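You operate a simulated robot arm through the tools that you are given. There is no shell and no other tool.

You are at the controls of a simulated robot arm. One attempt, no reset.

Task
Rock the seed through the sieve and tip the chaff into its drawer.
Fine: the sieve goes back in the rocker; close the drawer; spill nothing.
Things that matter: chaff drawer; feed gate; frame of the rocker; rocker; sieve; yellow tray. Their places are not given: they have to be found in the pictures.

The check looks at the end state, three seconds after you hand in, the way a careful person would. Anything else that was tipped, shoved, dropped, spilled or broken makes it a failure.

Robot
A 6-joint arm with a four-finger gripper, fixed in place. Base frame: the origin is on the floor under the middle of its stand, x ahead of it, y to its left, z up. Units: m, rad, N and s.
With the tool pointing down near the work surface it reaches from about 0.24 to 0.96 m from the base axis. Its first joint turns from -2.897 to 2.897 rad. Payload 3.67 kg.
Tool frame: the origin (TCP) lies between the finger pads and is the grasp point; the fingertips stand 0.028 m ahead of it; z points along the fingers, y is the line along which they close. The gripper opens to 0.112 m; its body begins 0.073 m behind the TCP.
Orientation is told as [roll, pitch, yaw] about the base's x, y, z axes, in that order, counted from this pose: with the fingers straight down and closing along the base's y, the tool's x points along the base's -x, its y along +y and its z along -z.

Tools
- The arm moves only by the tool drive_tool. Its argument "commands" is a list of rows, each a list of 7 numbers: the shift along the tool's x, y, z in mm, then the turn, a rotation vector about the tool's x, y, z in rad, then the finger opening in mm, from 0 to 112. In form: [[x, y, z, ax, ay, az, fingers], ...]. A call has 1 to 20 rows; each row shifts and turns the commanded pose from where the row before left it, along the tool's axes as they then stand. Each row takes 0.2 s and may step no farther than 0.05 m and 0.15 rad from the row before; otherwise, or with a gripper value out of range, the whole call is refused. A pose out of reach is approached as far as the arm can. The call stops where the force on the tool passes 90 N (or 10 N more than at its start, if that is more) or the arm is blocked; 0.2 s more then pass. Each finger travels about 0.1025 m/s and halts on what it meets, pressing with about 26 N; the grip force reading is that of the motor and also rises with nothing between the fingers. The clock runs only during rows and for 0.2 s after the last one: add rows that do not move to give the fingers time. It gives the time, the measured TCP pose, the force on the tool (base axes), the opening and the grip force at its end, in the units of the frame above (readings bear some noise), with the torque about the TCP (base axes, N m) and any sound that the robot's microphone picked up.
- Cameras (640 x 400 px; columns grow to the right, rows downward): "scene" is fixed at [0.0501, -0.6506, 1.4331]; the picture's right is [0.57, -0.82, 0.00], its down [-0.73, -0.50, -0.46] and it looks along [0.38, 0.26, -0.89] (base axes); focal length 313 px, centre (320, 200). "wrist" rides on the gripper at [0.06, -0.018, -0.104] in the tool frame; the picture's right is [0.29, 0.96, 0.00], its down [-0.80, 0.24, -0.55] and it looks along [-0.53, 0.16, 0.83] (tool axes); focal length 234 px, centre (320, 200).
- grab_frame(camera): a new picture of that camera. The clock stands still meanwhile.
- pixel_to_xyz(camera, pixels): for up to 12 pixels [column, row] of the newest picture of that camera ("zoom" is the newest enlarged one), the place [x, y, z] in the base frame of the surface seen there, good to about 0.003 m. The clock stands still meanwhile.
- inspect(camera, box): a new picture of the part [left, top, right, bottom] of that camera's present view, enlarged. The clock stands still meanwhile.
- job_done(): hands the job in; it is judged then, once.

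Leave the gripper open and the arm clear of the work at the hand-in unless told otherwise.

The tools are called after ">>>" as a command line: name --pt "numbers of a row" for each row, then --argument value for the rest, lists and objects as JSON in quotes. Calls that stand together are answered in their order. drive_tool: Moves the arm, as the interface text tells. Its arguments: {"type":"object","properties":{"commands":{"type":"array","items":{"type":"array","items":{"type":"number"}}}},"required":["commands"]} The other tools are called the same way: grab_frame (camera) takes a picture; pixel_to_xyz (camera, pixels) gives the place of the surface under pixels of a picture; inspect (camera, box) takes an enlarged picture of a part of a camera's view; job_done () hands the job in.

At the start:

```text
t: 0.0
tool_pos: [0.209, -0.401, 1.0835]
ee_rot: [0.001, 0.001, 0.0]
contact_force: [0.0, 0.6, 0.2]
ft_torque: [-0.03, 0.0, 0.02]
gripper_width: 0.112
grip_force: 0.1
```

scene: 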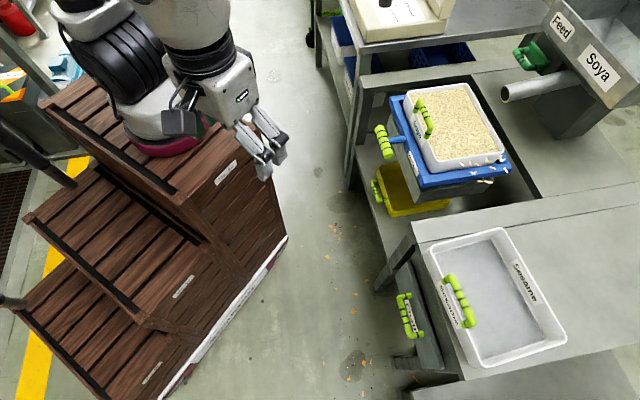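
wrist: 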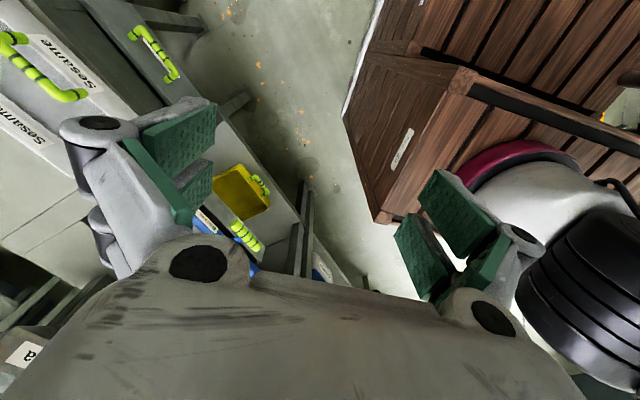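

The scene picture shows a blue rocker with a full sieve near (450,130), a yellow tray below it near (410,195), a Soya feed at upper right with a green gate handle, and an empty "Sesame" tray at (490,300). I'll take enlarged views to understand it before moving.

>>> inspect --camera "scene" --box '[350, 60, 530, 230]'

>>> inspect --camera "scene" --box '[370, 210, 590, 400]'

>>> inspect --camera "scene" --box '[480, 0, 640, 140]'

>>> inspect --camera "scene" --box '[300, 0, 480, 120]'

```text
2.35 times, centred on (440, 145) of scene
```

zoom: 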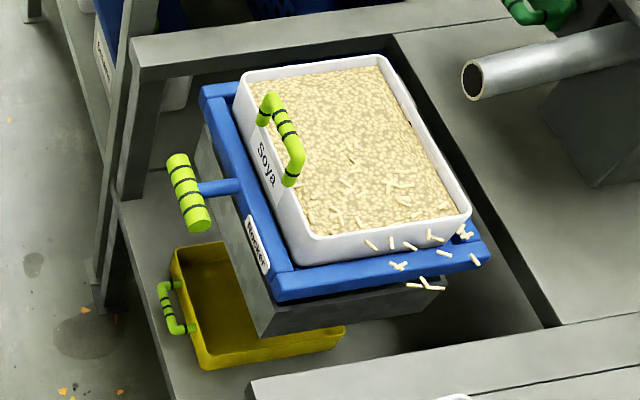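

```text
2.11 times, centred on (480, 305) of scene
```

zoom: 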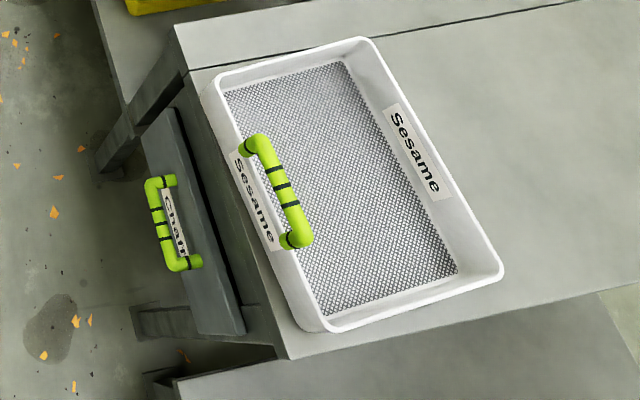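

```text
2.86 times, centred on (560, 70) of scene
```

zoom: 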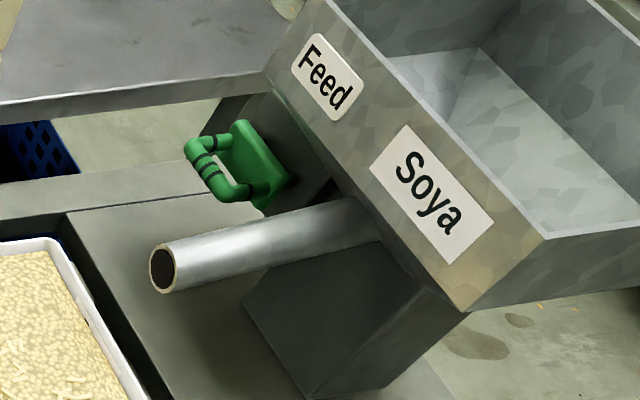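

```text
3.33 times, centred on (390, 60) of scene
```

zoom: 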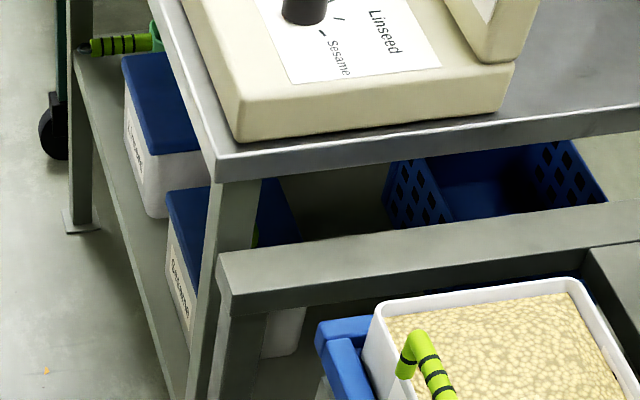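

I'll zoom closer on the board with the words, the feed gate, the yellow tray and the rocker frame.

>>> inspect --camera "scene" --box '[360, 0, 460, 60]'

>>> inspect --camera "scene" --box '[360, 150, 460, 230]'

>>> inspect --camera "scene" --box '[440, 130, 540, 210]'

>>> inspect --camera "scene" --box '[370, 260, 450, 380]'

>>> inspect --camera "scene" --box '[500, 20, 600, 110]'

```text
6.40 times, centred on (410, 30) of scene
```

zoom: 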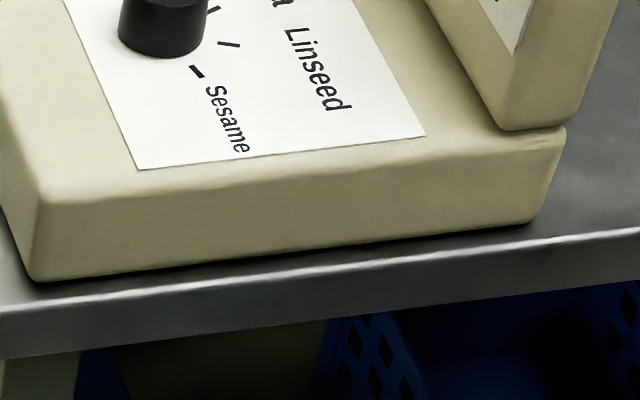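

```text
5.00 times, centred on (410, 190) of scene
```

zoom: 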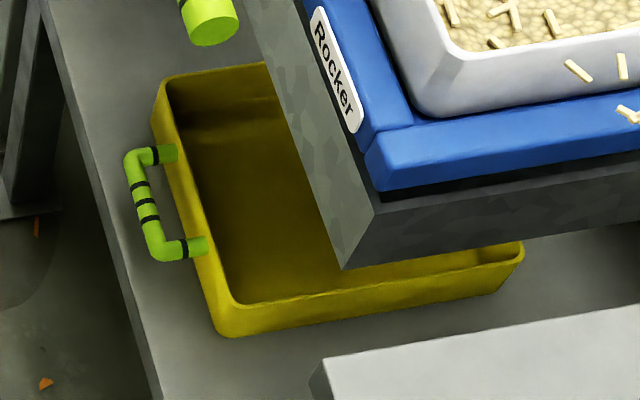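

```text
5.00 times, centred on (490, 170) of scene
```

zoom: 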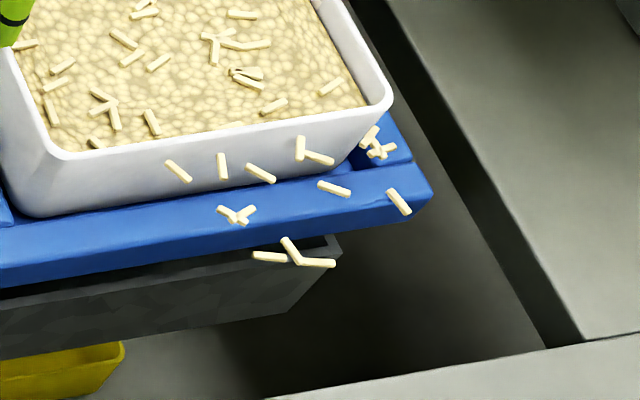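

```text
3.33 times, centred on (410, 320) of scene
```

zoom: 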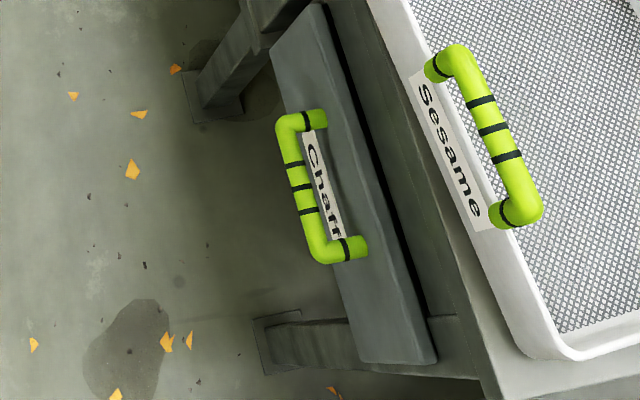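

```text
4.44 times, centred on (550, 65) of scene
```

zoom: 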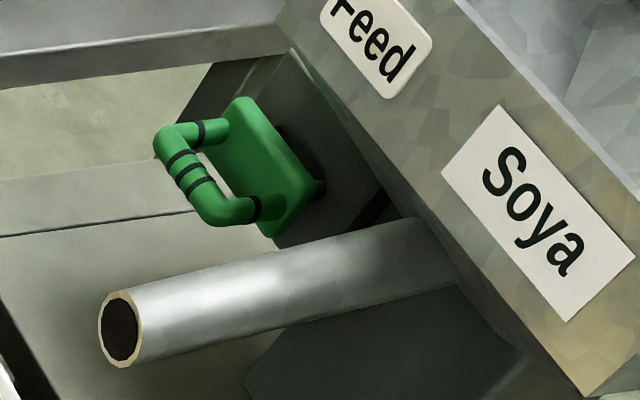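

Now I'll read the positions of the main parts from the scene picture: sieve rim corners, sieve handle, rocker handle, tray, drawer handle, feed gate and pipe mouth.

>>> pixel_to_xyz --camera "scene" --pixels '[[407, 94], [468, 84], [504, 157], [434, 171], [460, 120], [421, 102], [430, 134], [384, 141], [400, 138], [501, 93], [535, 72], [530, 55]]'

>>> pixel_to_xyz --camera "scene" --pixels '[[386, 198], [378, 187], [396, 213], [430, 205], [420, 180], [395, 165], [360, 170], [430, 195], [464, 203], [416, 225], [500, 190], [580, 190]]'

>>> pixel_to_xyz --camera "scene" --pixels '[[400, 296], [407, 316], [413, 336], [420, 300], [440, 365], [452, 280], [460, 298], [468, 320], [490, 300], [430, 240], [500, 230], [565, 340]]'

```text
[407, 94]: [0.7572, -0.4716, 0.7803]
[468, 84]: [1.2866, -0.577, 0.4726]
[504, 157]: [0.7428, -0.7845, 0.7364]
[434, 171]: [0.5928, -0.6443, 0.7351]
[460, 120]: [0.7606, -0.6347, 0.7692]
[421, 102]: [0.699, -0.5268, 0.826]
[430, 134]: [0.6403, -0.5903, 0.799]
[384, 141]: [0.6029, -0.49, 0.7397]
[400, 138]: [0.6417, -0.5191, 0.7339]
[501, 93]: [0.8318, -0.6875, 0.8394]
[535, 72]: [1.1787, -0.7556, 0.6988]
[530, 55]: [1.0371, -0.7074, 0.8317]
```

```text
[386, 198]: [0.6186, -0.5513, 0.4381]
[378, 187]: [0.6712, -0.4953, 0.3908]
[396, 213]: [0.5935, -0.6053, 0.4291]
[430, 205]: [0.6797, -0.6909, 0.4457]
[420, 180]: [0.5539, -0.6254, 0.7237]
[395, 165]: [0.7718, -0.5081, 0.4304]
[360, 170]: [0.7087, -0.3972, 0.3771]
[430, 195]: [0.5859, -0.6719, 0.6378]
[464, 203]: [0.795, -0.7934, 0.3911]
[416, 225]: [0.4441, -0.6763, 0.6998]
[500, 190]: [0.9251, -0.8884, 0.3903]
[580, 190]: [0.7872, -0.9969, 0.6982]
```

```text
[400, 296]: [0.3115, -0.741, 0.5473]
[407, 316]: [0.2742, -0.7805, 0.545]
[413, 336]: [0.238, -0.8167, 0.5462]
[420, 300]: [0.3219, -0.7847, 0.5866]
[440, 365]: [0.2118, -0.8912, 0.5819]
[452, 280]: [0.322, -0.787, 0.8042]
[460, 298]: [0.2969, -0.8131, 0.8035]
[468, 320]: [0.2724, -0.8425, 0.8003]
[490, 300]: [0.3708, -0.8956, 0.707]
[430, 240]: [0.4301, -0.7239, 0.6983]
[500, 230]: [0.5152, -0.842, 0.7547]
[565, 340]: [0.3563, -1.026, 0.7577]
```

The rocker, sieve and drawer all face the robot along a diagonal: the front edges run along about (0.70, 0.72) and the depth axis is about (0.71, -0.70). I'll turn the tool about -45° in free air and lift a little, so the wrist camera can look at the rocker more closely.

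>>> drive_tool --pt "0 0 0 0 0 0.131 112" --pt "0 0 0 0 0 0.131 112" --pt "0 0 0 0 0 0.131 112" --pt "0 0 0 0 0 0.131 112" --pt "0 0 0 0 0 0.131 112" --pt "0 0 0 0 0 0.13 112" --pt "-29 24 -7.5 0 0 0 112" --pt "-29 24 -7.5 0 0 0 112" --pt "-29 24 -7.5 0 0 0 112" --pt "-29 24 -7.5 0 0 0 112" --pt "-29 24 -7.5 0 0 0 112" --pt "-29 24 -7.5 0 0 0 112" --pt "-29 24 -7.5 0 0 0 112" --pt "-29 24 -7.5 0 0 0 112"

>>> grab_frame --camera "wrist"

>>> grab_frame --camera "scene"

```text
t: 3.0
tool_pos: [0.51, -0.4305, 1.1451]
ee_rot: [0.001, 0.0, -0.785]
contact_force: [-0.2, 0.6, 0.3]
ft_torque: [0.02, -0.09, -0.01]
gripper_width: 0.1122
grip_force: 0.1
```

```text
taken
```

wrist: 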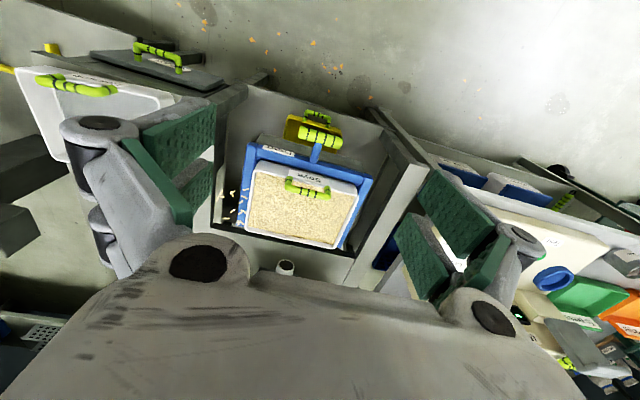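

```text
taken
```

scene: 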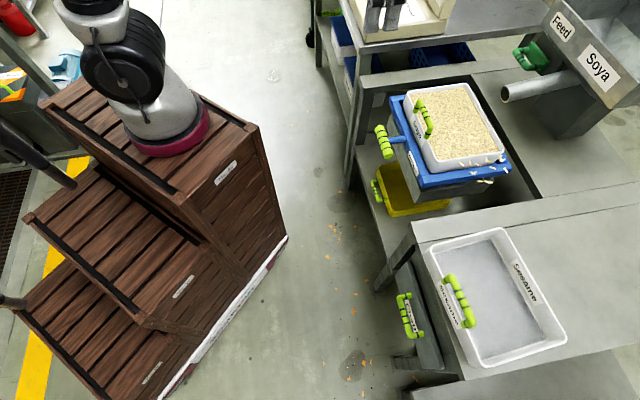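

The wrist picture shows the rocker between the fingers near (300,190), with the robot side at the top of the picture. I'll enlarge it and the area of the drawer and other table.

>>> inspect --camera "wrist" --box '[215, 100, 405, 280]'

>>> inspect --camera "wrist" --box '[400, 120, 640, 390]'

>>> inspect --camera "wrist" --box '[0, 20, 230, 200]'

```text
2.22 times, centred on (310, 190) of wrist
```

zoom: 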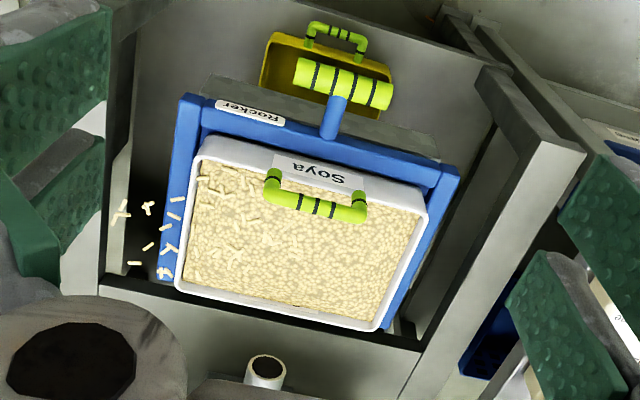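

```text
1.48 times, centred on (520, 255) of wrist
```

zoom: 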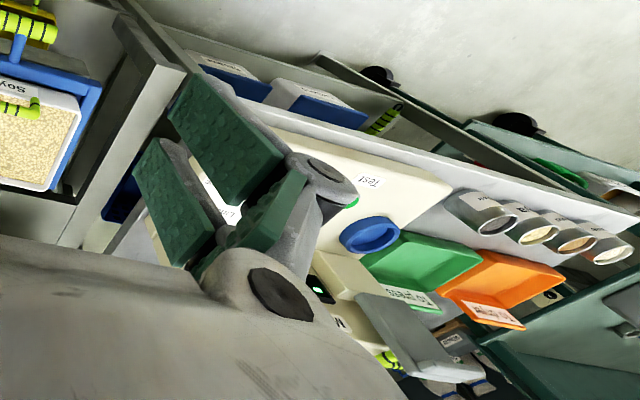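

```text
2.22 times, centred on (115, 110) of wrist
```

zoom: 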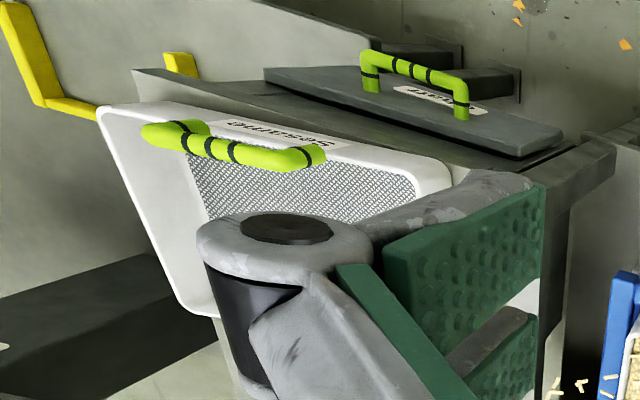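

I'll re-take the enlarged rocker view and measure the frame corners, sieve corners, handles, and the loose pieces at the left side.

>>> inspect --camera "wrist" --box '[215, 100, 405, 280]'

>>> pixel_to_xyz --camera "zoom" --pixels '[[187, 97], [455, 172], [392, 325], [163, 275], [207, 140], [425, 215], [375, 328], [178, 288], [120, 213], [147, 208], [172, 215], [165, 250]]'

>>> pixel_to_xyz --camera "zoom" --pixels '[[300, 72], [385, 95], [343, 85], [333, 115], [328, 135], [270, 190], [362, 212], [315, 205], [272, 172], [364, 195], [250, 220], [350, 260]]'

>>> pixel_to_xyz --camera "zoom" --pixels '[[312, 30], [360, 42], [336, 33], [275, 35], [265, 85], [388, 70], [290, 60], [265, 360], [265, 372], [134, 262], [200, 170], [100, 200]]'

```text
2.22 times, centred on (310, 190) of wrist
```

zoom: 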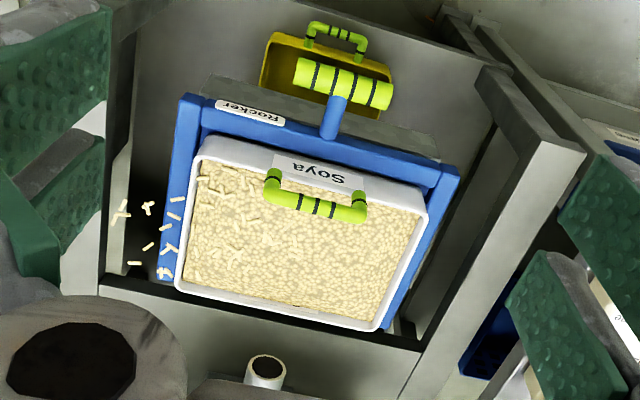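

```text
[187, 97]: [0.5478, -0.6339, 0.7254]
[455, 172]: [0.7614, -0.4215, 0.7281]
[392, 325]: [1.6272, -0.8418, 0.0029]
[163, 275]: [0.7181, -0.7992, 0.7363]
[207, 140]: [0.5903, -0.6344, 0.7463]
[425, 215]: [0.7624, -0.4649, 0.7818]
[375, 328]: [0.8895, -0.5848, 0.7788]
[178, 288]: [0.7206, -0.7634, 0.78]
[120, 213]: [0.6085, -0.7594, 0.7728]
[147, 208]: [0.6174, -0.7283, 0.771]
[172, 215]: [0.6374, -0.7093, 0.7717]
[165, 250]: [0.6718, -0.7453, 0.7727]
```

```text
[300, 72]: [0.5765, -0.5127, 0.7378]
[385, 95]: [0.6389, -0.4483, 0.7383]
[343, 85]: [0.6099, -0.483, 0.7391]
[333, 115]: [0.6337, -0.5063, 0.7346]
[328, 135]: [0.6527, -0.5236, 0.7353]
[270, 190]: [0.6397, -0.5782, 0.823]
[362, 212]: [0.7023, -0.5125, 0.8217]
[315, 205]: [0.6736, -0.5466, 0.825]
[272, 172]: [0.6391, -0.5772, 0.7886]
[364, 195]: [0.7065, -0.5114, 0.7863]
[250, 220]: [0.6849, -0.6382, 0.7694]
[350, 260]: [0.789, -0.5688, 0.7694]
```

```text
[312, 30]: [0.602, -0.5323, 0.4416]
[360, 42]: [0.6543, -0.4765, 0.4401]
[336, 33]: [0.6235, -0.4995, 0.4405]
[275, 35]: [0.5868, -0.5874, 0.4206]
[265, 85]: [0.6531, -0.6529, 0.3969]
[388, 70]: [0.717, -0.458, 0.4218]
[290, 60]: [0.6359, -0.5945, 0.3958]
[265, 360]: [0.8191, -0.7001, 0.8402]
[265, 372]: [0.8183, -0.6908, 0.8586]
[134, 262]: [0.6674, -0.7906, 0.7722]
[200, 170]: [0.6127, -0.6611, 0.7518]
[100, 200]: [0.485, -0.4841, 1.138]
```

The loose-looking chaff pieces all read z ≈ 0.772, level with the fill, and some lie in mid-air outside the sieve, so this looks like a drawing offset and not a real spill. In depth/side coordinates (u along (0.707,-0.707), v along (0.707,0.707)) I read:
- sieve: u 0.867–1.047, v -0.03–0.21
- sieve handle bar: u ≈ 0.861, z ≈ 0.82
- rocker handle: u ≈ 0.773, z ≈ 0.739

Next I'll lower and tilt the camera in front of the rocker to see how it pivots and where the tray sits.

>>> drive_tool --pt "16.4 4.9 36.4 0 0 0 112" --pt "16.4 4.9 36.4 0 0 0 112" --pt "16.4 4.9 36.4 0 0 0 112" --pt "16.4 4.9 36.4 0 0 0 112" --pt "16.4 4.9 36.4 0 0 0 112" --pt "16.4 4.9 36.4 0 0 0 112" --pt "16.4 4.9 36.4 0 0 0 112" --pt "0 0 0 0 -0.131 0 112" --pt "0 0 0 0 -0.131 0 112" --pt "0 0 0 0 -0.131 0 112" --pt "0 0 0 0 -0.131 0 112"

>>> grab_frame --camera "wrist"

>>> grab_frame --camera "scene"

```text
t: 5.4
tool_pos: [0.474, -0.3735, 0.8948]
ee_rot: [-0.001, -0.395, -0.785]
contact_force: [0.3, -0.1, 0.0]
ft_torque: [0.01, 0.04, -0.03]
gripper_width: 0.1121
grip_force: 0.1
out of reach, approached as far as the arm can: row 8, 9, 11
```

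```text
taken
```

wrist: 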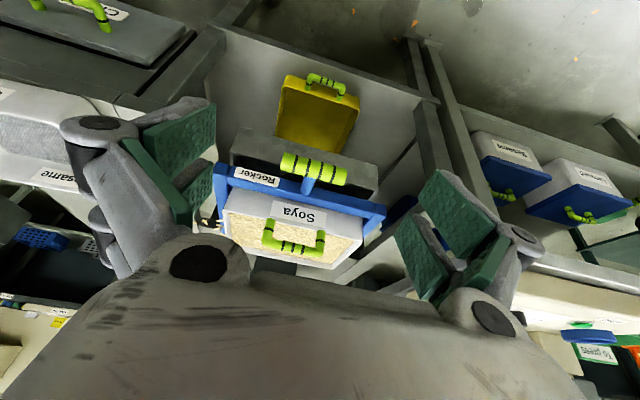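

```text
taken
```

scene: 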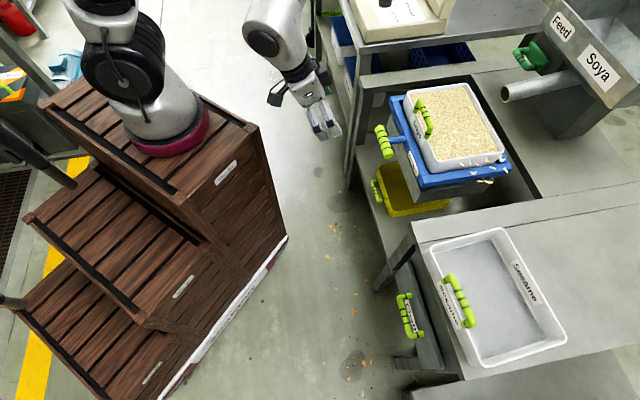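

The arm could not take the whole tilt (it stopped at pitch -0.395), so tilting outward is limited here. I'll enlarge this view of the rocker front and of the tray.

>>> inspect --camera "wrist" --box '[200, 60, 400, 280]'

>>> inspect --camera "wrist" --box '[0, 0, 220, 150]'

>>> pixel_to_xyz --camera "scene" --pixels '[[165, 145], [140, 60], [230, 140], [250, 130], [180, 190], [285, 238], [130, 320], [35, 215], [100, 110], [10, 300], [160, 390], [175, 130]]'

```text
1.82 times, centred on (300, 170) of wrist
```

zoom: 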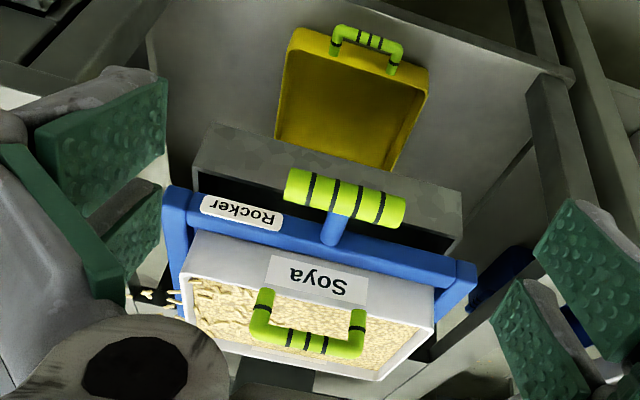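

```text
2.67 times, centred on (110, 75) of wrist
```

zoom: 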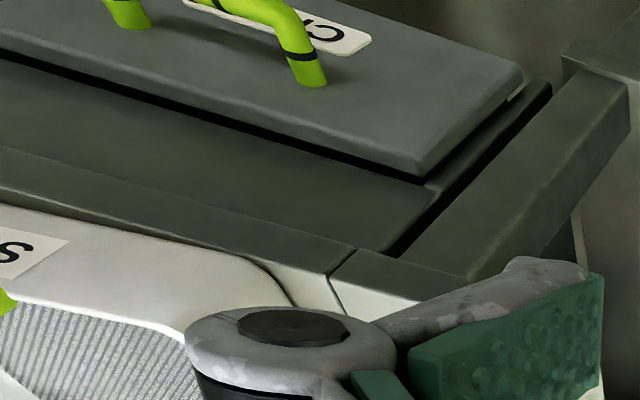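

```text
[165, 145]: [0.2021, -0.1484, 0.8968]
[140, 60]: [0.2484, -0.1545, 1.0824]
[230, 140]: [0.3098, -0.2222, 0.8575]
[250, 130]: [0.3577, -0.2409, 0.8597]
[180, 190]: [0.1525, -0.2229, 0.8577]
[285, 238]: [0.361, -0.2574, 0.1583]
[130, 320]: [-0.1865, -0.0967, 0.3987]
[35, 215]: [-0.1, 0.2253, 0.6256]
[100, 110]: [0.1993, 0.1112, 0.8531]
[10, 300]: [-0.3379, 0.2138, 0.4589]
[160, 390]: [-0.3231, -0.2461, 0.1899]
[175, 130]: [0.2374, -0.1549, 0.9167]
```

I'll measure the grey box under the blue frame, the tray, and the stand's ring from these views.

>>> inspect --camera "wrist" --box '[200, 60, 400, 280]'

>>> pixel_to_xyz --camera "zoom" --pixels '[[215, 130], [200, 180], [458, 200], [450, 245], [330, 160], [240, 190], [440, 240], [270, 130], [395, 165], [300, 30], [425, 65], [345, 110]]'

>>> pixel_to_xyz --camera "scene" --pixels '[[124, 145], [208, 122], [420, 180], [440, 190], [495, 182], [476, 195], [430, 195], [400, 170], [465, 199], [452, 206], [513, 165], [505, 100]]'

>>> pixel_to_xyz --camera "zoom" --pixels '[[290, 170], [402, 205], [345, 195], [332, 230], [325, 245], [170, 190], [472, 265], [190, 235], [432, 295], [160, 195], [180, 250], [440, 262]]'

```text
1.82 times, centred on (300, 170) of wrist
```

zoom: 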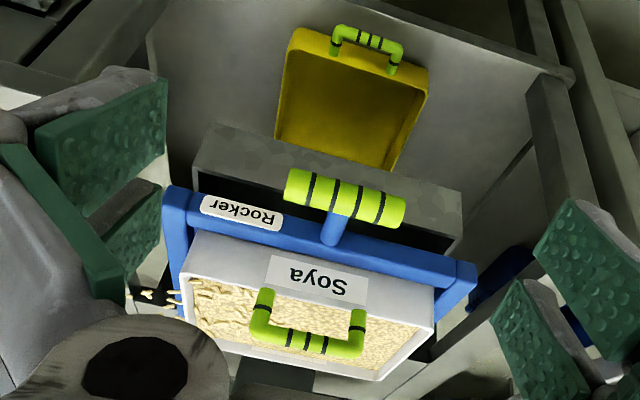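

```text
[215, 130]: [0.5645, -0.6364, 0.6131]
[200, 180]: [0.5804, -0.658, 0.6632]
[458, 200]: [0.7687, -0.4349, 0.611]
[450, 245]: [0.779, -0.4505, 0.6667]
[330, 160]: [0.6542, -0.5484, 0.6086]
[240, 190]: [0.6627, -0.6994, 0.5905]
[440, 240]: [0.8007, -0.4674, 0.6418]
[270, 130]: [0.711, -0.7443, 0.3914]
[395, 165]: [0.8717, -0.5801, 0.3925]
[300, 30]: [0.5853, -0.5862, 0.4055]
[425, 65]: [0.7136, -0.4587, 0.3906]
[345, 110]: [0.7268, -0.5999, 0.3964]
```

```text
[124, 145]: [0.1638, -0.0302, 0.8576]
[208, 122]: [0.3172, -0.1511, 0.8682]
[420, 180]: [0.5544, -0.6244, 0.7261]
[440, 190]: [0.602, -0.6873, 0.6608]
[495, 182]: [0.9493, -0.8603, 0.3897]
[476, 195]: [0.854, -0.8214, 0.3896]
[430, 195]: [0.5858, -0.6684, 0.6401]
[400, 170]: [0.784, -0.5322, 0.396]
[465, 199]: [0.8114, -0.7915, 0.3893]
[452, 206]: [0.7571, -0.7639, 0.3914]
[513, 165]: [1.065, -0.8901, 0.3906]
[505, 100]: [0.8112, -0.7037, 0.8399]
```

```text
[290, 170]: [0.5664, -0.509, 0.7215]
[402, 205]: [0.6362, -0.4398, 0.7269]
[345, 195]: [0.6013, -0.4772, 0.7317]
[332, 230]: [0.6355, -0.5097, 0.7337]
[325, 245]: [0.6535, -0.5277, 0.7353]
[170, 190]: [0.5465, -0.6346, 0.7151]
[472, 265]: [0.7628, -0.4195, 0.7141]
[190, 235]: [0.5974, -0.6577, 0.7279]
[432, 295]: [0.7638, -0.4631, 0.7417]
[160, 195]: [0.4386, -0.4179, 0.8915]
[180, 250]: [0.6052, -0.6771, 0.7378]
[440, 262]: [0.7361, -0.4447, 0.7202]
```

The arm's axis is near (0.24,-0.06), so both work places are within reach. The tray (u about 0.83–1.10, v 0–0.183) lies under the rocker, centred. The feed gate is shut and far off, and I will not touch it. I'll measure the finger pads in the wrist picture to know how they straddle a handle stem.

>>> pixel_to_xyz --camera "wrist" --pixels '[[145, 150], [212, 110], [213, 150], [178, 200], [190, 180], [212, 170], [190, 218], [437, 178], [420, 215], [400, 240], [430, 290], [475, 240]]'

>>> inspect --camera "wrist" --box '[50, 80, 250, 300]'

>>> inspect --camera "wrist" --box '[380, 150, 560, 330]'

```text
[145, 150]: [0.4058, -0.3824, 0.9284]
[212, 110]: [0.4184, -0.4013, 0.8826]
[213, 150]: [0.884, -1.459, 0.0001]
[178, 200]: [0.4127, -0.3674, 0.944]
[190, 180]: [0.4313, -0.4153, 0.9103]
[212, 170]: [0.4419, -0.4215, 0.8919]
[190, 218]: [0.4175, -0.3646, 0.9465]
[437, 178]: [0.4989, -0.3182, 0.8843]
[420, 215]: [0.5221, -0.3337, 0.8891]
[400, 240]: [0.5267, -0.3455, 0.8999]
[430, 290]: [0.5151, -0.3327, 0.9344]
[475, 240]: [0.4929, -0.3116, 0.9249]
```

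```text
1.82 times, centred on (150, 190) of wrist
```

zoom: 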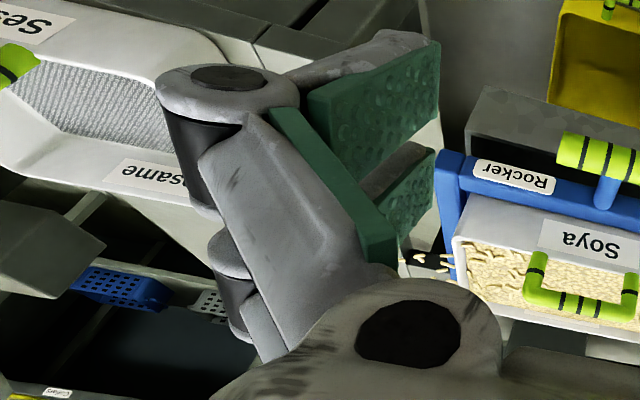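

```text
2.22 times, centred on (470, 240) of wrist
```

zoom: 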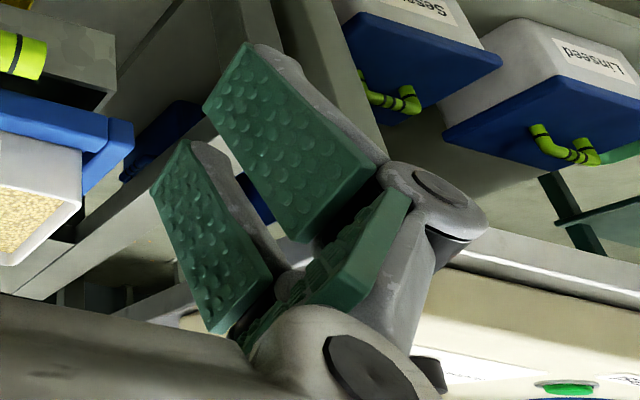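

I'll read the pad edges in this last enlarged view to find the gap between the two fingers of one side.

>>> pixel_to_xyz --camera "zoom" --pixels '[[210, 105], [245, 52], [295, 230], [375, 170], [160, 185], [186, 148], [210, 325], [265, 272], [225, 90], [170, 165], [250, 165], [232, 220]]'

```text
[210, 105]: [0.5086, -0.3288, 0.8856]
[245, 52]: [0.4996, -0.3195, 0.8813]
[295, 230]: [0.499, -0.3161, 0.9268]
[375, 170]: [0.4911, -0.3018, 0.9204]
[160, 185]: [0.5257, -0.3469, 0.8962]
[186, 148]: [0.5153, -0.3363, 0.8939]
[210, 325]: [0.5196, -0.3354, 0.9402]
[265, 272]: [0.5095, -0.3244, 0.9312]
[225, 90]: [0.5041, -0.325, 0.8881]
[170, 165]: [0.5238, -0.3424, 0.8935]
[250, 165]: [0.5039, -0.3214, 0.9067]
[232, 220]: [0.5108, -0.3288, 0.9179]
```

Each side has two pads about 16 mm wide with about 11 mm between them, spanning about 45 mm. That is too narrow a gap for the rocker's stem, so I'll grip its bar beside the stem. First I'll take the tilt back out in free air and see what pose results.

>>> drive_tool --pt "0 0 0 0 0.131 0 112" --pt "0 0 0 0 0.131 0 112" --pt "0 0 0 0 0.131 0 112" --pt "0 0 0 0 0.0 0 112"

```text
t: 6.4
tool_pos: [0.4739, -0.3786, 0.8948]
ee_rot: [0.0, 0.0, -0.783]
contact_force: [0.3, -0.1, -1.0]
ft_torque: [0.0, -0.01, 0.05]
gripper_width: 0.1118
grip_force: 0.1
out of reach, approached as far as the arm can: row 1
```

The tool is straight down again at (0.474,-0.379,0.895), yaw -0.783. Next I'll raise it and turn the yaw by +90° so the fingers close along the depth axis.

>>> drive_tool --pt "-10 0 -15 0 0 -0.131 112" --pt "0 0 -15 0 0 -0.131 112" --pt "0 0 -15 0 0 -0.131 112" --pt "0 0 -15 0 0 -0.131 112" --pt "0 0 -15 0 0 -0.131 112" --pt "0 0 -15 0 0 -0.131 112" --pt "0 0 0 0 0 -0.131 112" --pt "0 0 0 0 0 -0.131 112" --pt "0 0 0 0 0 -0.131 112" --pt "0 0 0 0 0 -0.131 112" --pt "0 0 0 0 0 -0.131 112" --pt "0 0 0 0 0 -0.129 112"

>>> grab_frame --camera "wrist"

>>> grab_frame --camera "scene"

```text
t: 9.0
tool_pos: [0.4808, -0.3847, 0.9841]
ee_rot: [0.0, -0.003, 0.789]
contact_force: [-0.5, 0.6, 0.2]
ft_torque: [0.0, -0.01, -0.01]
gripper_width: 0.1119
grip_force: 0.1
```

```text
taken
```

wrist: 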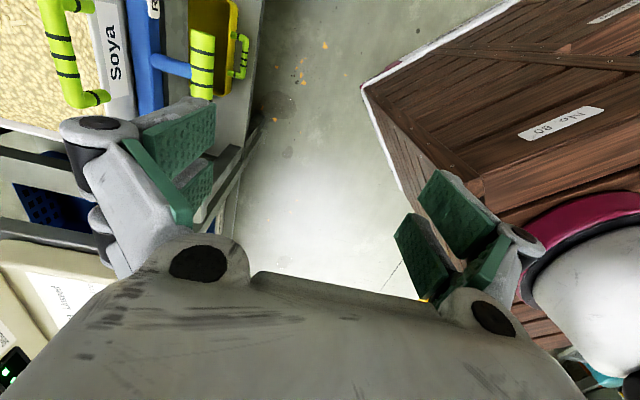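

```text
taken
```

scene: 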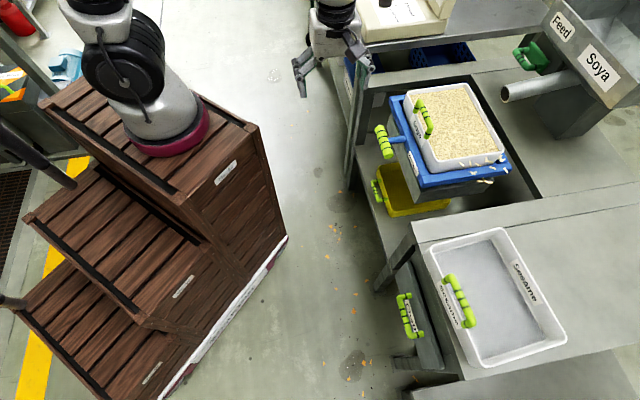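

The yaw is now +0.789. I'll enlarge the rocker handle from this side and measure its bar, stem and the blue frame.

>>> inspect --camera "wrist" --box '[0, 0, 270, 170]'

>>> pixel_to_xyz --camera "zoom" --pixels '[[482, 75], [482, 90], [480, 220], [462, 150], [500, 150], [420, 150], [400, 145], [380, 140], [370, 260], [330, 10], [120, 30], [145, 100]]'

```text
2.35 times, centred on (135, 85) of wrist
```

zoom: 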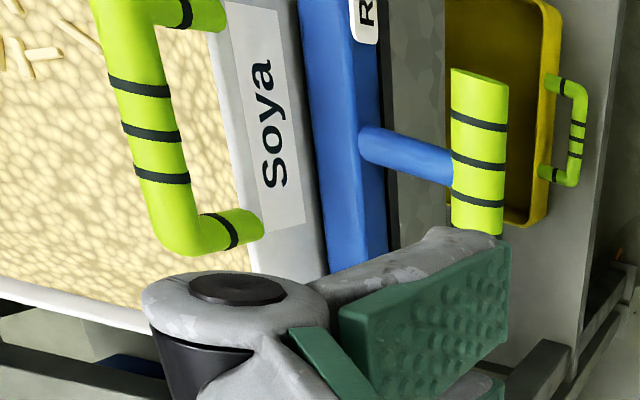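

```text
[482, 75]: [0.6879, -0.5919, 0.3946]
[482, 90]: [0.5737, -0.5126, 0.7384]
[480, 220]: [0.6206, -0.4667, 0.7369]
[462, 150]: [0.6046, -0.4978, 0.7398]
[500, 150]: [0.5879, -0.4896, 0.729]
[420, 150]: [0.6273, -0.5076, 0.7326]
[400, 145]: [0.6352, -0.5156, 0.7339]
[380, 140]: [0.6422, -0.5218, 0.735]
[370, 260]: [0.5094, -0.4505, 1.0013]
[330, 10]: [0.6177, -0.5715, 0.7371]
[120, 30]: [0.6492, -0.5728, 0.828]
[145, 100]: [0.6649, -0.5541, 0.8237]
```

The rocker bar's centre is at about u 0.7755, z 0.7245, radius about 15 mm, v from 0.041 to 0.138. I'll move to a standoff in free air and tilt the fingers 0.7 rad toward the rocker, so the gripper body stays clear of the sieve handle.

>>> drive_tool --pt "-19.3 -16.7 10 0 0 0 80" --pt "-19.3 -16.7 10 0 0 0 80" --pt "-19.3 -16.7 10 0 0 0 80" --pt "0 0 0 0.1167 0 0 80" --pt "0 0 0 0.1167 0 0 80" --pt "0 0 0 0.1167 0 0 80" --pt "0 0 0 0.1167 0 0 80" --pt "0 0 0 0.1167 0 0 80" --pt "0 0 0 0.1167 0 0 80"

>>> grab_frame --camera "wrist"

>>> grab_frame --camera "scene"

```text
t: 11.0
tool_pos: [0.5564, -0.406, 0.9898]
ee_rot: [-0.516, -0.012, 0.792]
contact_force: [0.2, 0.7, -0.2]
ft_torque: [0.03, 0.0, 0.02]
gripper_width: 0.0801
grip_force: 0.1
out of reach, approached as far as the arm can: row 7, 8, 9
```

```text
taken
```

wrist: 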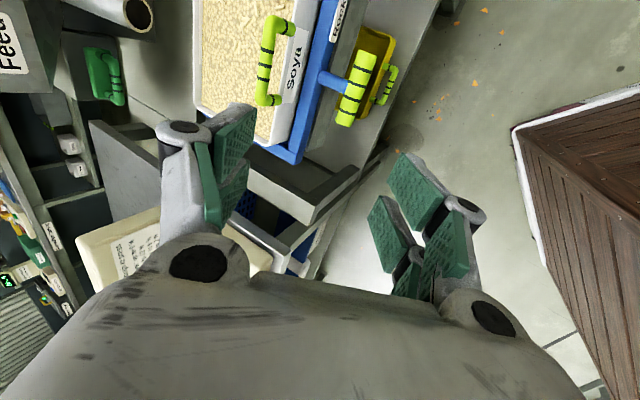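

```text
taken
```

scene: 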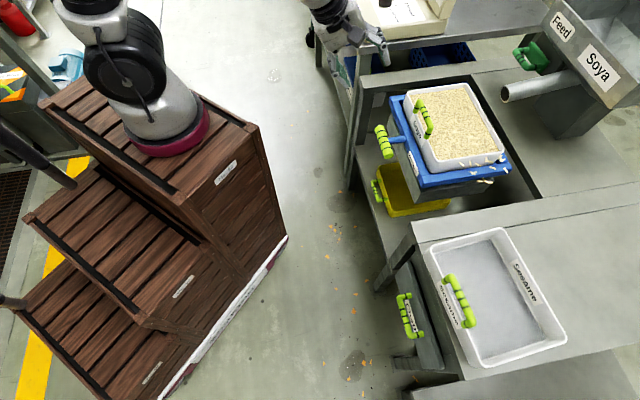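

The tilt stopped at 0.516 rad with the TCP at (0.556,-0.406,0.990). That tilt is already enough for clearance. I'll go to a standoff 10 cm from the bar.

>>> drive_tool --pt "-3.9 9.6 35.5 0 0 0 70" --pt "-3.9 9.6 35.5 0 0 0 70" --pt "-3.9 9.6 35.5 0 0 0 70" --pt "-3.9 9.6 35.5 0 0 0 70" --pt "-3.9 9.6 35.4 0 0 0 70"

>>> grab_frame --camera "wrist"

>>> inspect --camera "scene" --box '[320, 40, 500, 200]'

```text
t: 12.2
tool_pos: [0.558, -0.4105, 0.9822]
ee_rot: [-0.508, -0.015, 0.794]
contact_force: [0.2, 0.5, -0.5]
ft_torque: [0.0, -0.01, 0.0]
gripper_width: 0.0698
grip_force: 0.0
out of reach, approached as far as the arm can: row 1, 2, 3, 4, 5
```

```text
taken
```

wrist: 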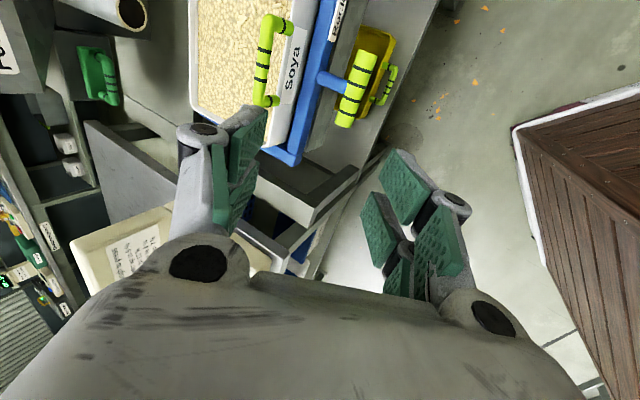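

```text
2.50 times, centred on (410, 120) of scene
```

zoom: 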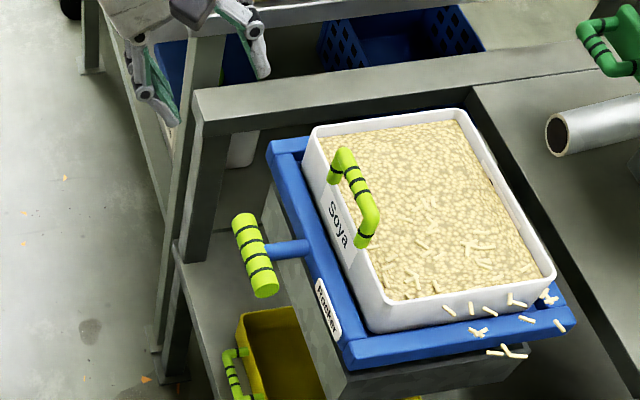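

The arm did not move: with this tilt it sits at a joint limit, and going straight down is not possible. I'll first go outward at this height, then try to descend.

>>> drive_tool --pt "-7.2 -26.2 14.6 0 0 0 70" --pt "-7.2 -26.2 14.6 0 0 0 70" --pt "-7.2 -26.2 14.6 0 0 0 70"

```text
t: 13.0
tool_pos: [0.6366, -0.4578, 0.9833]
ee_rot: [-0.512, -0.013, 0.791]
contact_force: [-0.3, 0.0, 1.1]
ft_torque: [-0.03, 0.0, 0.0]
gripper_width: 0.07
grip_force: 0.0
```

It moved to (0.637,-0.458,0.983), right above the bar. Now I'll try to come straight down 10 cm at the same tilt.

>>> drive_tool --pt "0 12.2 21.8 0 0 0 70" --pt "0 12.2 21.8 0 0 0 70" --pt "0 12.2 21.8 0 0 0 70" --pt "0 12.2 21.8 0 0 0 70"

```text
t: 14.0
tool_pos: [0.6386, -0.4579, 0.9683]
ee_rot: [-0.509, -0.012, 0.792]
contact_force: [0.0, -0.1, -0.3]
ft_torque: [0.0, 0.01, 0.0]
gripper_width: 0.0701
grip_force: 0.1
out of reach, approached as far as the arm can: row 1, 2, 3, 4
```

It stops again: at this tilt the arm cannot go lower. I'll measure the gripper's own knuckles and palm in the wrist picture, to see whether a straight-down grip would clear the sieve handle.

>>> grab_frame --camera "wrist"

>>> pixel_to_xyz --camera "wrist" --pixels '[[203, 130], [190, 150], [180, 220], [195, 262], [320, 290], [300, 350], [455, 200], [492, 316], [100, 320], [200, 390], [450, 390], [560, 370]]'

```text
taken
```

wrist: 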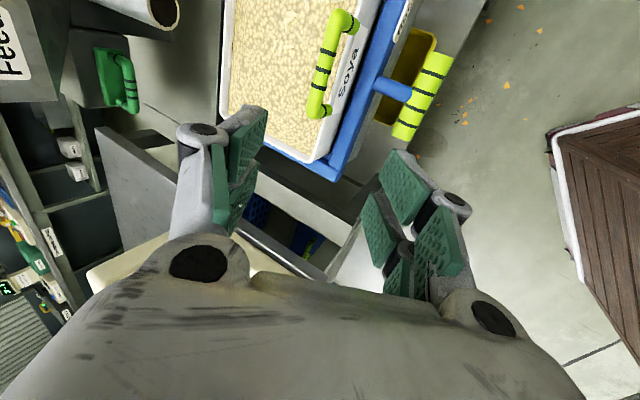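

```text
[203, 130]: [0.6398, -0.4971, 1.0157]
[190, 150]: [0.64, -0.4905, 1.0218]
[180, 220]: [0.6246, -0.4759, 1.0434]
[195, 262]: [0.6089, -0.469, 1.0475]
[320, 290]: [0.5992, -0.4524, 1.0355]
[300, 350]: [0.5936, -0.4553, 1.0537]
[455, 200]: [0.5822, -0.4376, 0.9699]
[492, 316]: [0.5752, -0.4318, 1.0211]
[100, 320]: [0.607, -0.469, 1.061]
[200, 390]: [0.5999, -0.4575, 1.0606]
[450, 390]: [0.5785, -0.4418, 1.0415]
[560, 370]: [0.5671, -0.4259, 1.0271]
```

The gripper is slimmer than I feared: palm half-width about 45 mm, knuckles about 50–65 mm out at 70 mm opening. A nearly upright grip with about 55 mm opening therefore clears the blue frame and the sieve handle. I'll reduce the tilt to about 0.16 rad and descend to 9 cm above the bar.

>>> drive_tool --pt "0 0 0 -0.117 0 0 55" --pt "0 0 0 -0.117 0 0 55" --pt "0 0 0 -0.117 0 0 55" --pt "-0.5 9.5 37.7 0 0 0 55" --pt "-0.5 9.5 37.7 0 0 0 55" --pt "-0.5 9.5 37.7 0 0 0 55" --pt "-0.5 9.5 37.7 0 0 0 55"

>>> grab_frame --camera "wrist"

>>> inspect --camera "scene" --box '[340, 60, 500, 200]'

```text
t: 15.6
tool_pos: [0.6304, -0.4456, 0.8114]
ee_rot: [-0.162, -0.01, 0.791]
contact_force: [-0.6, -0.3, 0.8]
ft_torque: [0.0, 0.01, 0.02]
gripper_width: 0.0549
grip_force: 0.0
out of reach, approached as far as the arm can: row 1
```

```text
taken
```

wrist: 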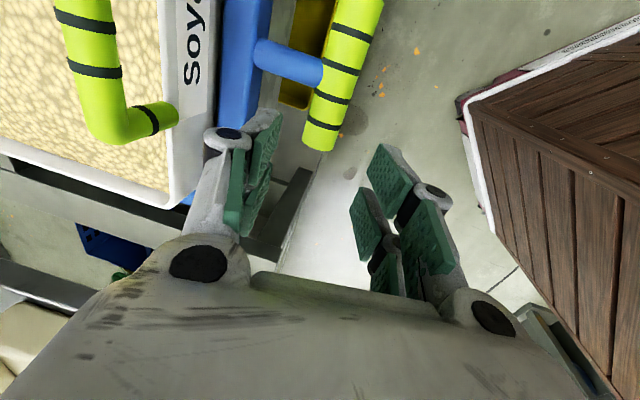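

```text
2.86 times, centred on (420, 130) of scene
```

zoom: 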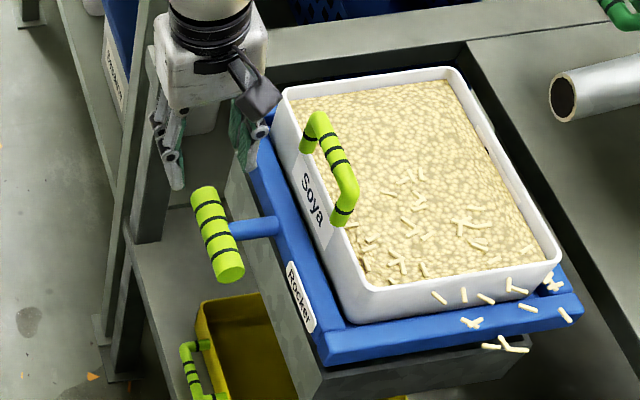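

The bar's end shows at about (320,148) in the wrist picture, centred between the pads, about where the TCP will land. I'll descend 88 mm along the tool axis.

>>> drive_tool --pt "0 0 22 0 0 0 55" --pt "0 0 22 0 0 0 55" --pt "0 0 22 0 0 0 55" --pt "0 0 22 0 0 0 55"

>>> grab_frame --camera "wrist"

>>> inspect --camera "scene" --box '[340, 60, 500, 200]'

```text
t: 16.6
tool_pos: [0.6428, -0.4539, 0.725]
ee_rot: [-0.164, -0.011, 0.793]
contact_force: [-0.6, -0.3, 0.0]
ft_torque: [-0.02, -0.01, 0.01]
gripper_width: 0.0549
grip_force: 0.0
```

```text
taken
```

wrist: 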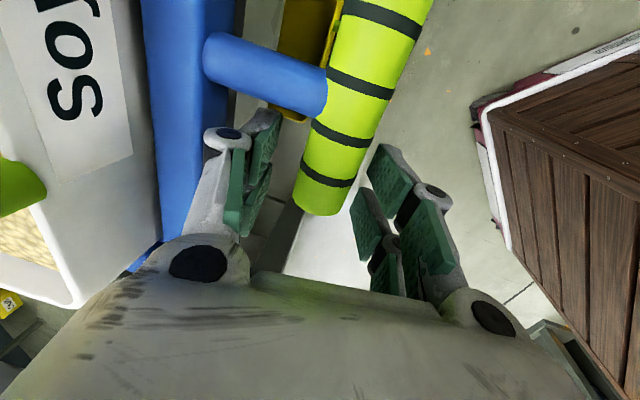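

```text
2.86 times, centred on (420, 130) of scene
```

zoom: 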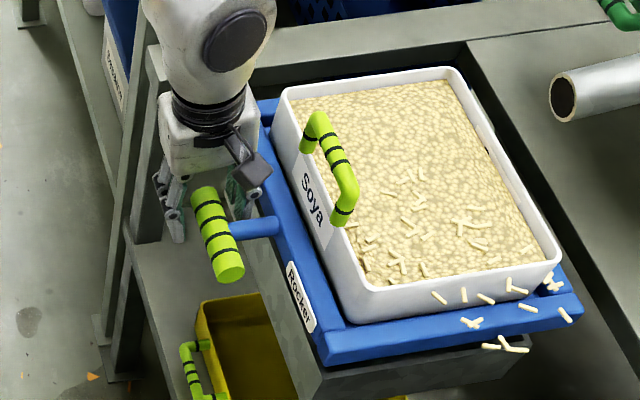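

The bar sits between the pads, about 5–8 mm toward the robot side (bar centre near column 335, pads' middle near 318). I'll shift 5 mm that way and close on it.

>>> drive_tool --pt "0 5 0 0 0 0 55" --pt "0 0 0 0 0 0 40" --pt "0 0 0 0 0 0 20" --pt "0 0 0 0 0 0 20"

>>> grab_frame --camera "wrist"

>>> inspect --camera "scene" --box '[340, 60, 500, 200]'

```text
t: 17.6
tool_pos: [0.6394, -0.4538, 0.7261]
ee_rot: [-0.165, -0.013, 0.793]
contact_force: [13.9, -15.3, 1.5]
ft_torque: [0.14, -0.16, -0.07]
gripper_width: 0.0308
grip_force: 9.8
```

```text
taken
```

wrist: 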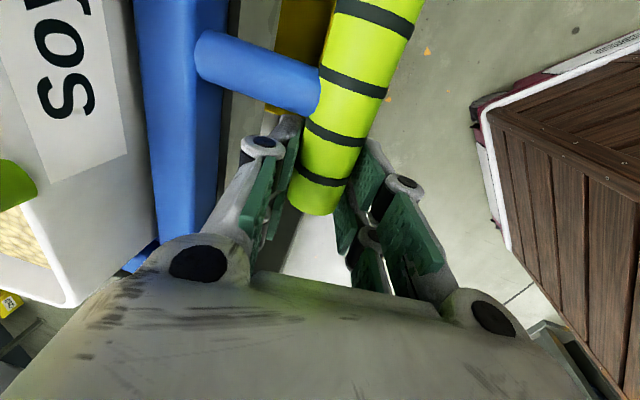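

```text
2.86 times, centred on (420, 130) of scene
```

zoom: 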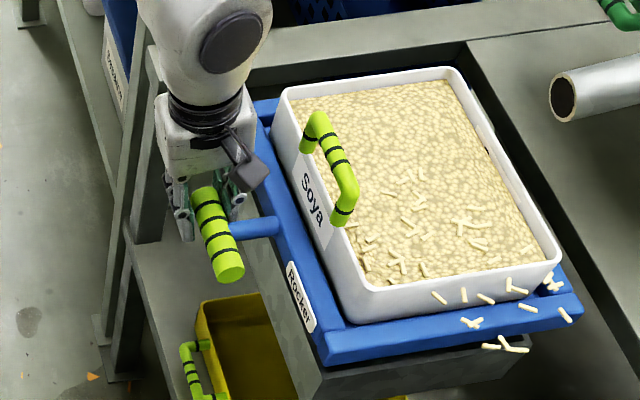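

The fingers closed at 30.8 mm on the bar, and I read about 20 N along +u, so my centring was off by about 3 mm and the rocker is stiff in that direction. I'll relieve that and then gently test whether the bar gives downward by 6 mm.

>>> drive_tool --pt "0 -3 0 0 0 0 20" --pt "0 0 0 0 0 0 20"

>>> drive_tool --pt "0 0.5 3 0 0 0 20" --pt "0 0.5 3 0 0 0 20" --pt "0 0 0 0 0 0 20"

```text
t: 18.2
tool_pos: [0.6408, -0.4546, 0.725]
ee_rot: [-0.161, -0.011, 0.791]
contact_force: [10.4, -9.9, 2.4]
ft_torque: [-0.09, 0.01, -0.03]
gripper_width: 0.028
grip_force: 7.5
```

```text
t: 19.0
tool_pos: [0.6422, -0.4547, 0.7183]
ee_rot: [-0.163, -0.009, 0.793]
contact_force: [12.5, -7.7, 3.4]
ft_torque: [0.0, -0.01, 0.0]
gripper_width: 0.0278
grip_force: 7.1
```

It went down to z 0.718 with only about 3 N of vertical force. I'll look whether the rocker tilted with it or whether the pads slid on the bar.

>>> inspect --camera "scene" --box '[340, 60, 500, 200]'

>>> pixel_to_xyz --camera "zoom" --pixels '[[205, 215], [225, 265], [250, 228], [330, 355], [275, 105], [350, 180], [440, 200], [575, 300], [545, 260], [305, 300], [325, 130], [560, 110]]'

```text
2.86 times, centred on (420, 130) of scene
```

zoom: 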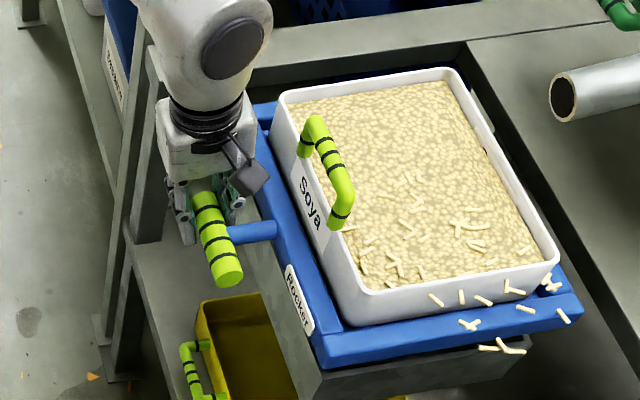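

```text
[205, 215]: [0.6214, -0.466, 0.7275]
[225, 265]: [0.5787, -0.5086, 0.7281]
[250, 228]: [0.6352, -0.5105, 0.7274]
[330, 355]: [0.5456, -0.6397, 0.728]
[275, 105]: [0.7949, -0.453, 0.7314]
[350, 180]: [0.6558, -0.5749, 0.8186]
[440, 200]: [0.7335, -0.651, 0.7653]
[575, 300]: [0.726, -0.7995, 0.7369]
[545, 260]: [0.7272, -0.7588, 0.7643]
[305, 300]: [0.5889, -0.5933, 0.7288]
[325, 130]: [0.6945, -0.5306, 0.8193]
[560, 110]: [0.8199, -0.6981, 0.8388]
```

The bar dropped about 9 mm, the stem about 6 mm and the sieve handle about 6 mm, so the rocker tips about an axis along v at its middle. I'll now rock it gently, about ±12 mm at the bar, and watch the level.

>>> drive_tool --pt "0 -4 0 0 0 0 20" --pt "0 -1.6 -9.9 0 0 0 20" --pt "0 -1.45 -8.9 0 0 0 20" --pt "0 1.3 7.9 0 0 0 20" --pt "0 1.3 7.9 0 0 0 20" --pt "0 1.3 7.9 0 0 0 20" --pt "0 -1.3 -7.9 0 0 0 20" --pt "0 -1.3 -7.9 0 0 0 20" --pt "0 -1.3 -7.9 0 0 0 20" --pt "0 1.3 7.9 0 0 0 20" --pt "0 1.3 7.9 0 0 0 20" --pt "0 1.3 7.9 0 0 0 20" --pt "0 -1.3 -7.9 0 0 0 20" --pt "0 -0.64 -3.95 0 0 0 20" --pt "0 0 0 0 0 0 20"

>>> inspect --camera "scene" --box '[340, 60, 530, 230]'

```text
t: 22.2
tool_pos: [0.6429, -0.4569, 0.7269]
ee_rot: [-0.161, -0.009, 0.791]
contact_force: [-25.4, 13.3, 3.2]
ft_torque: [0.28, 0.39, -0.15]
gripper_width: 0.0348
grip_force: 13.3
```

```text
2.35 times, centred on (435, 145) of scene
```

zoom: 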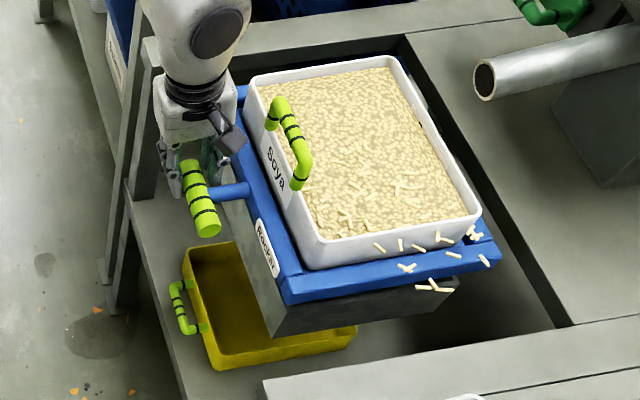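

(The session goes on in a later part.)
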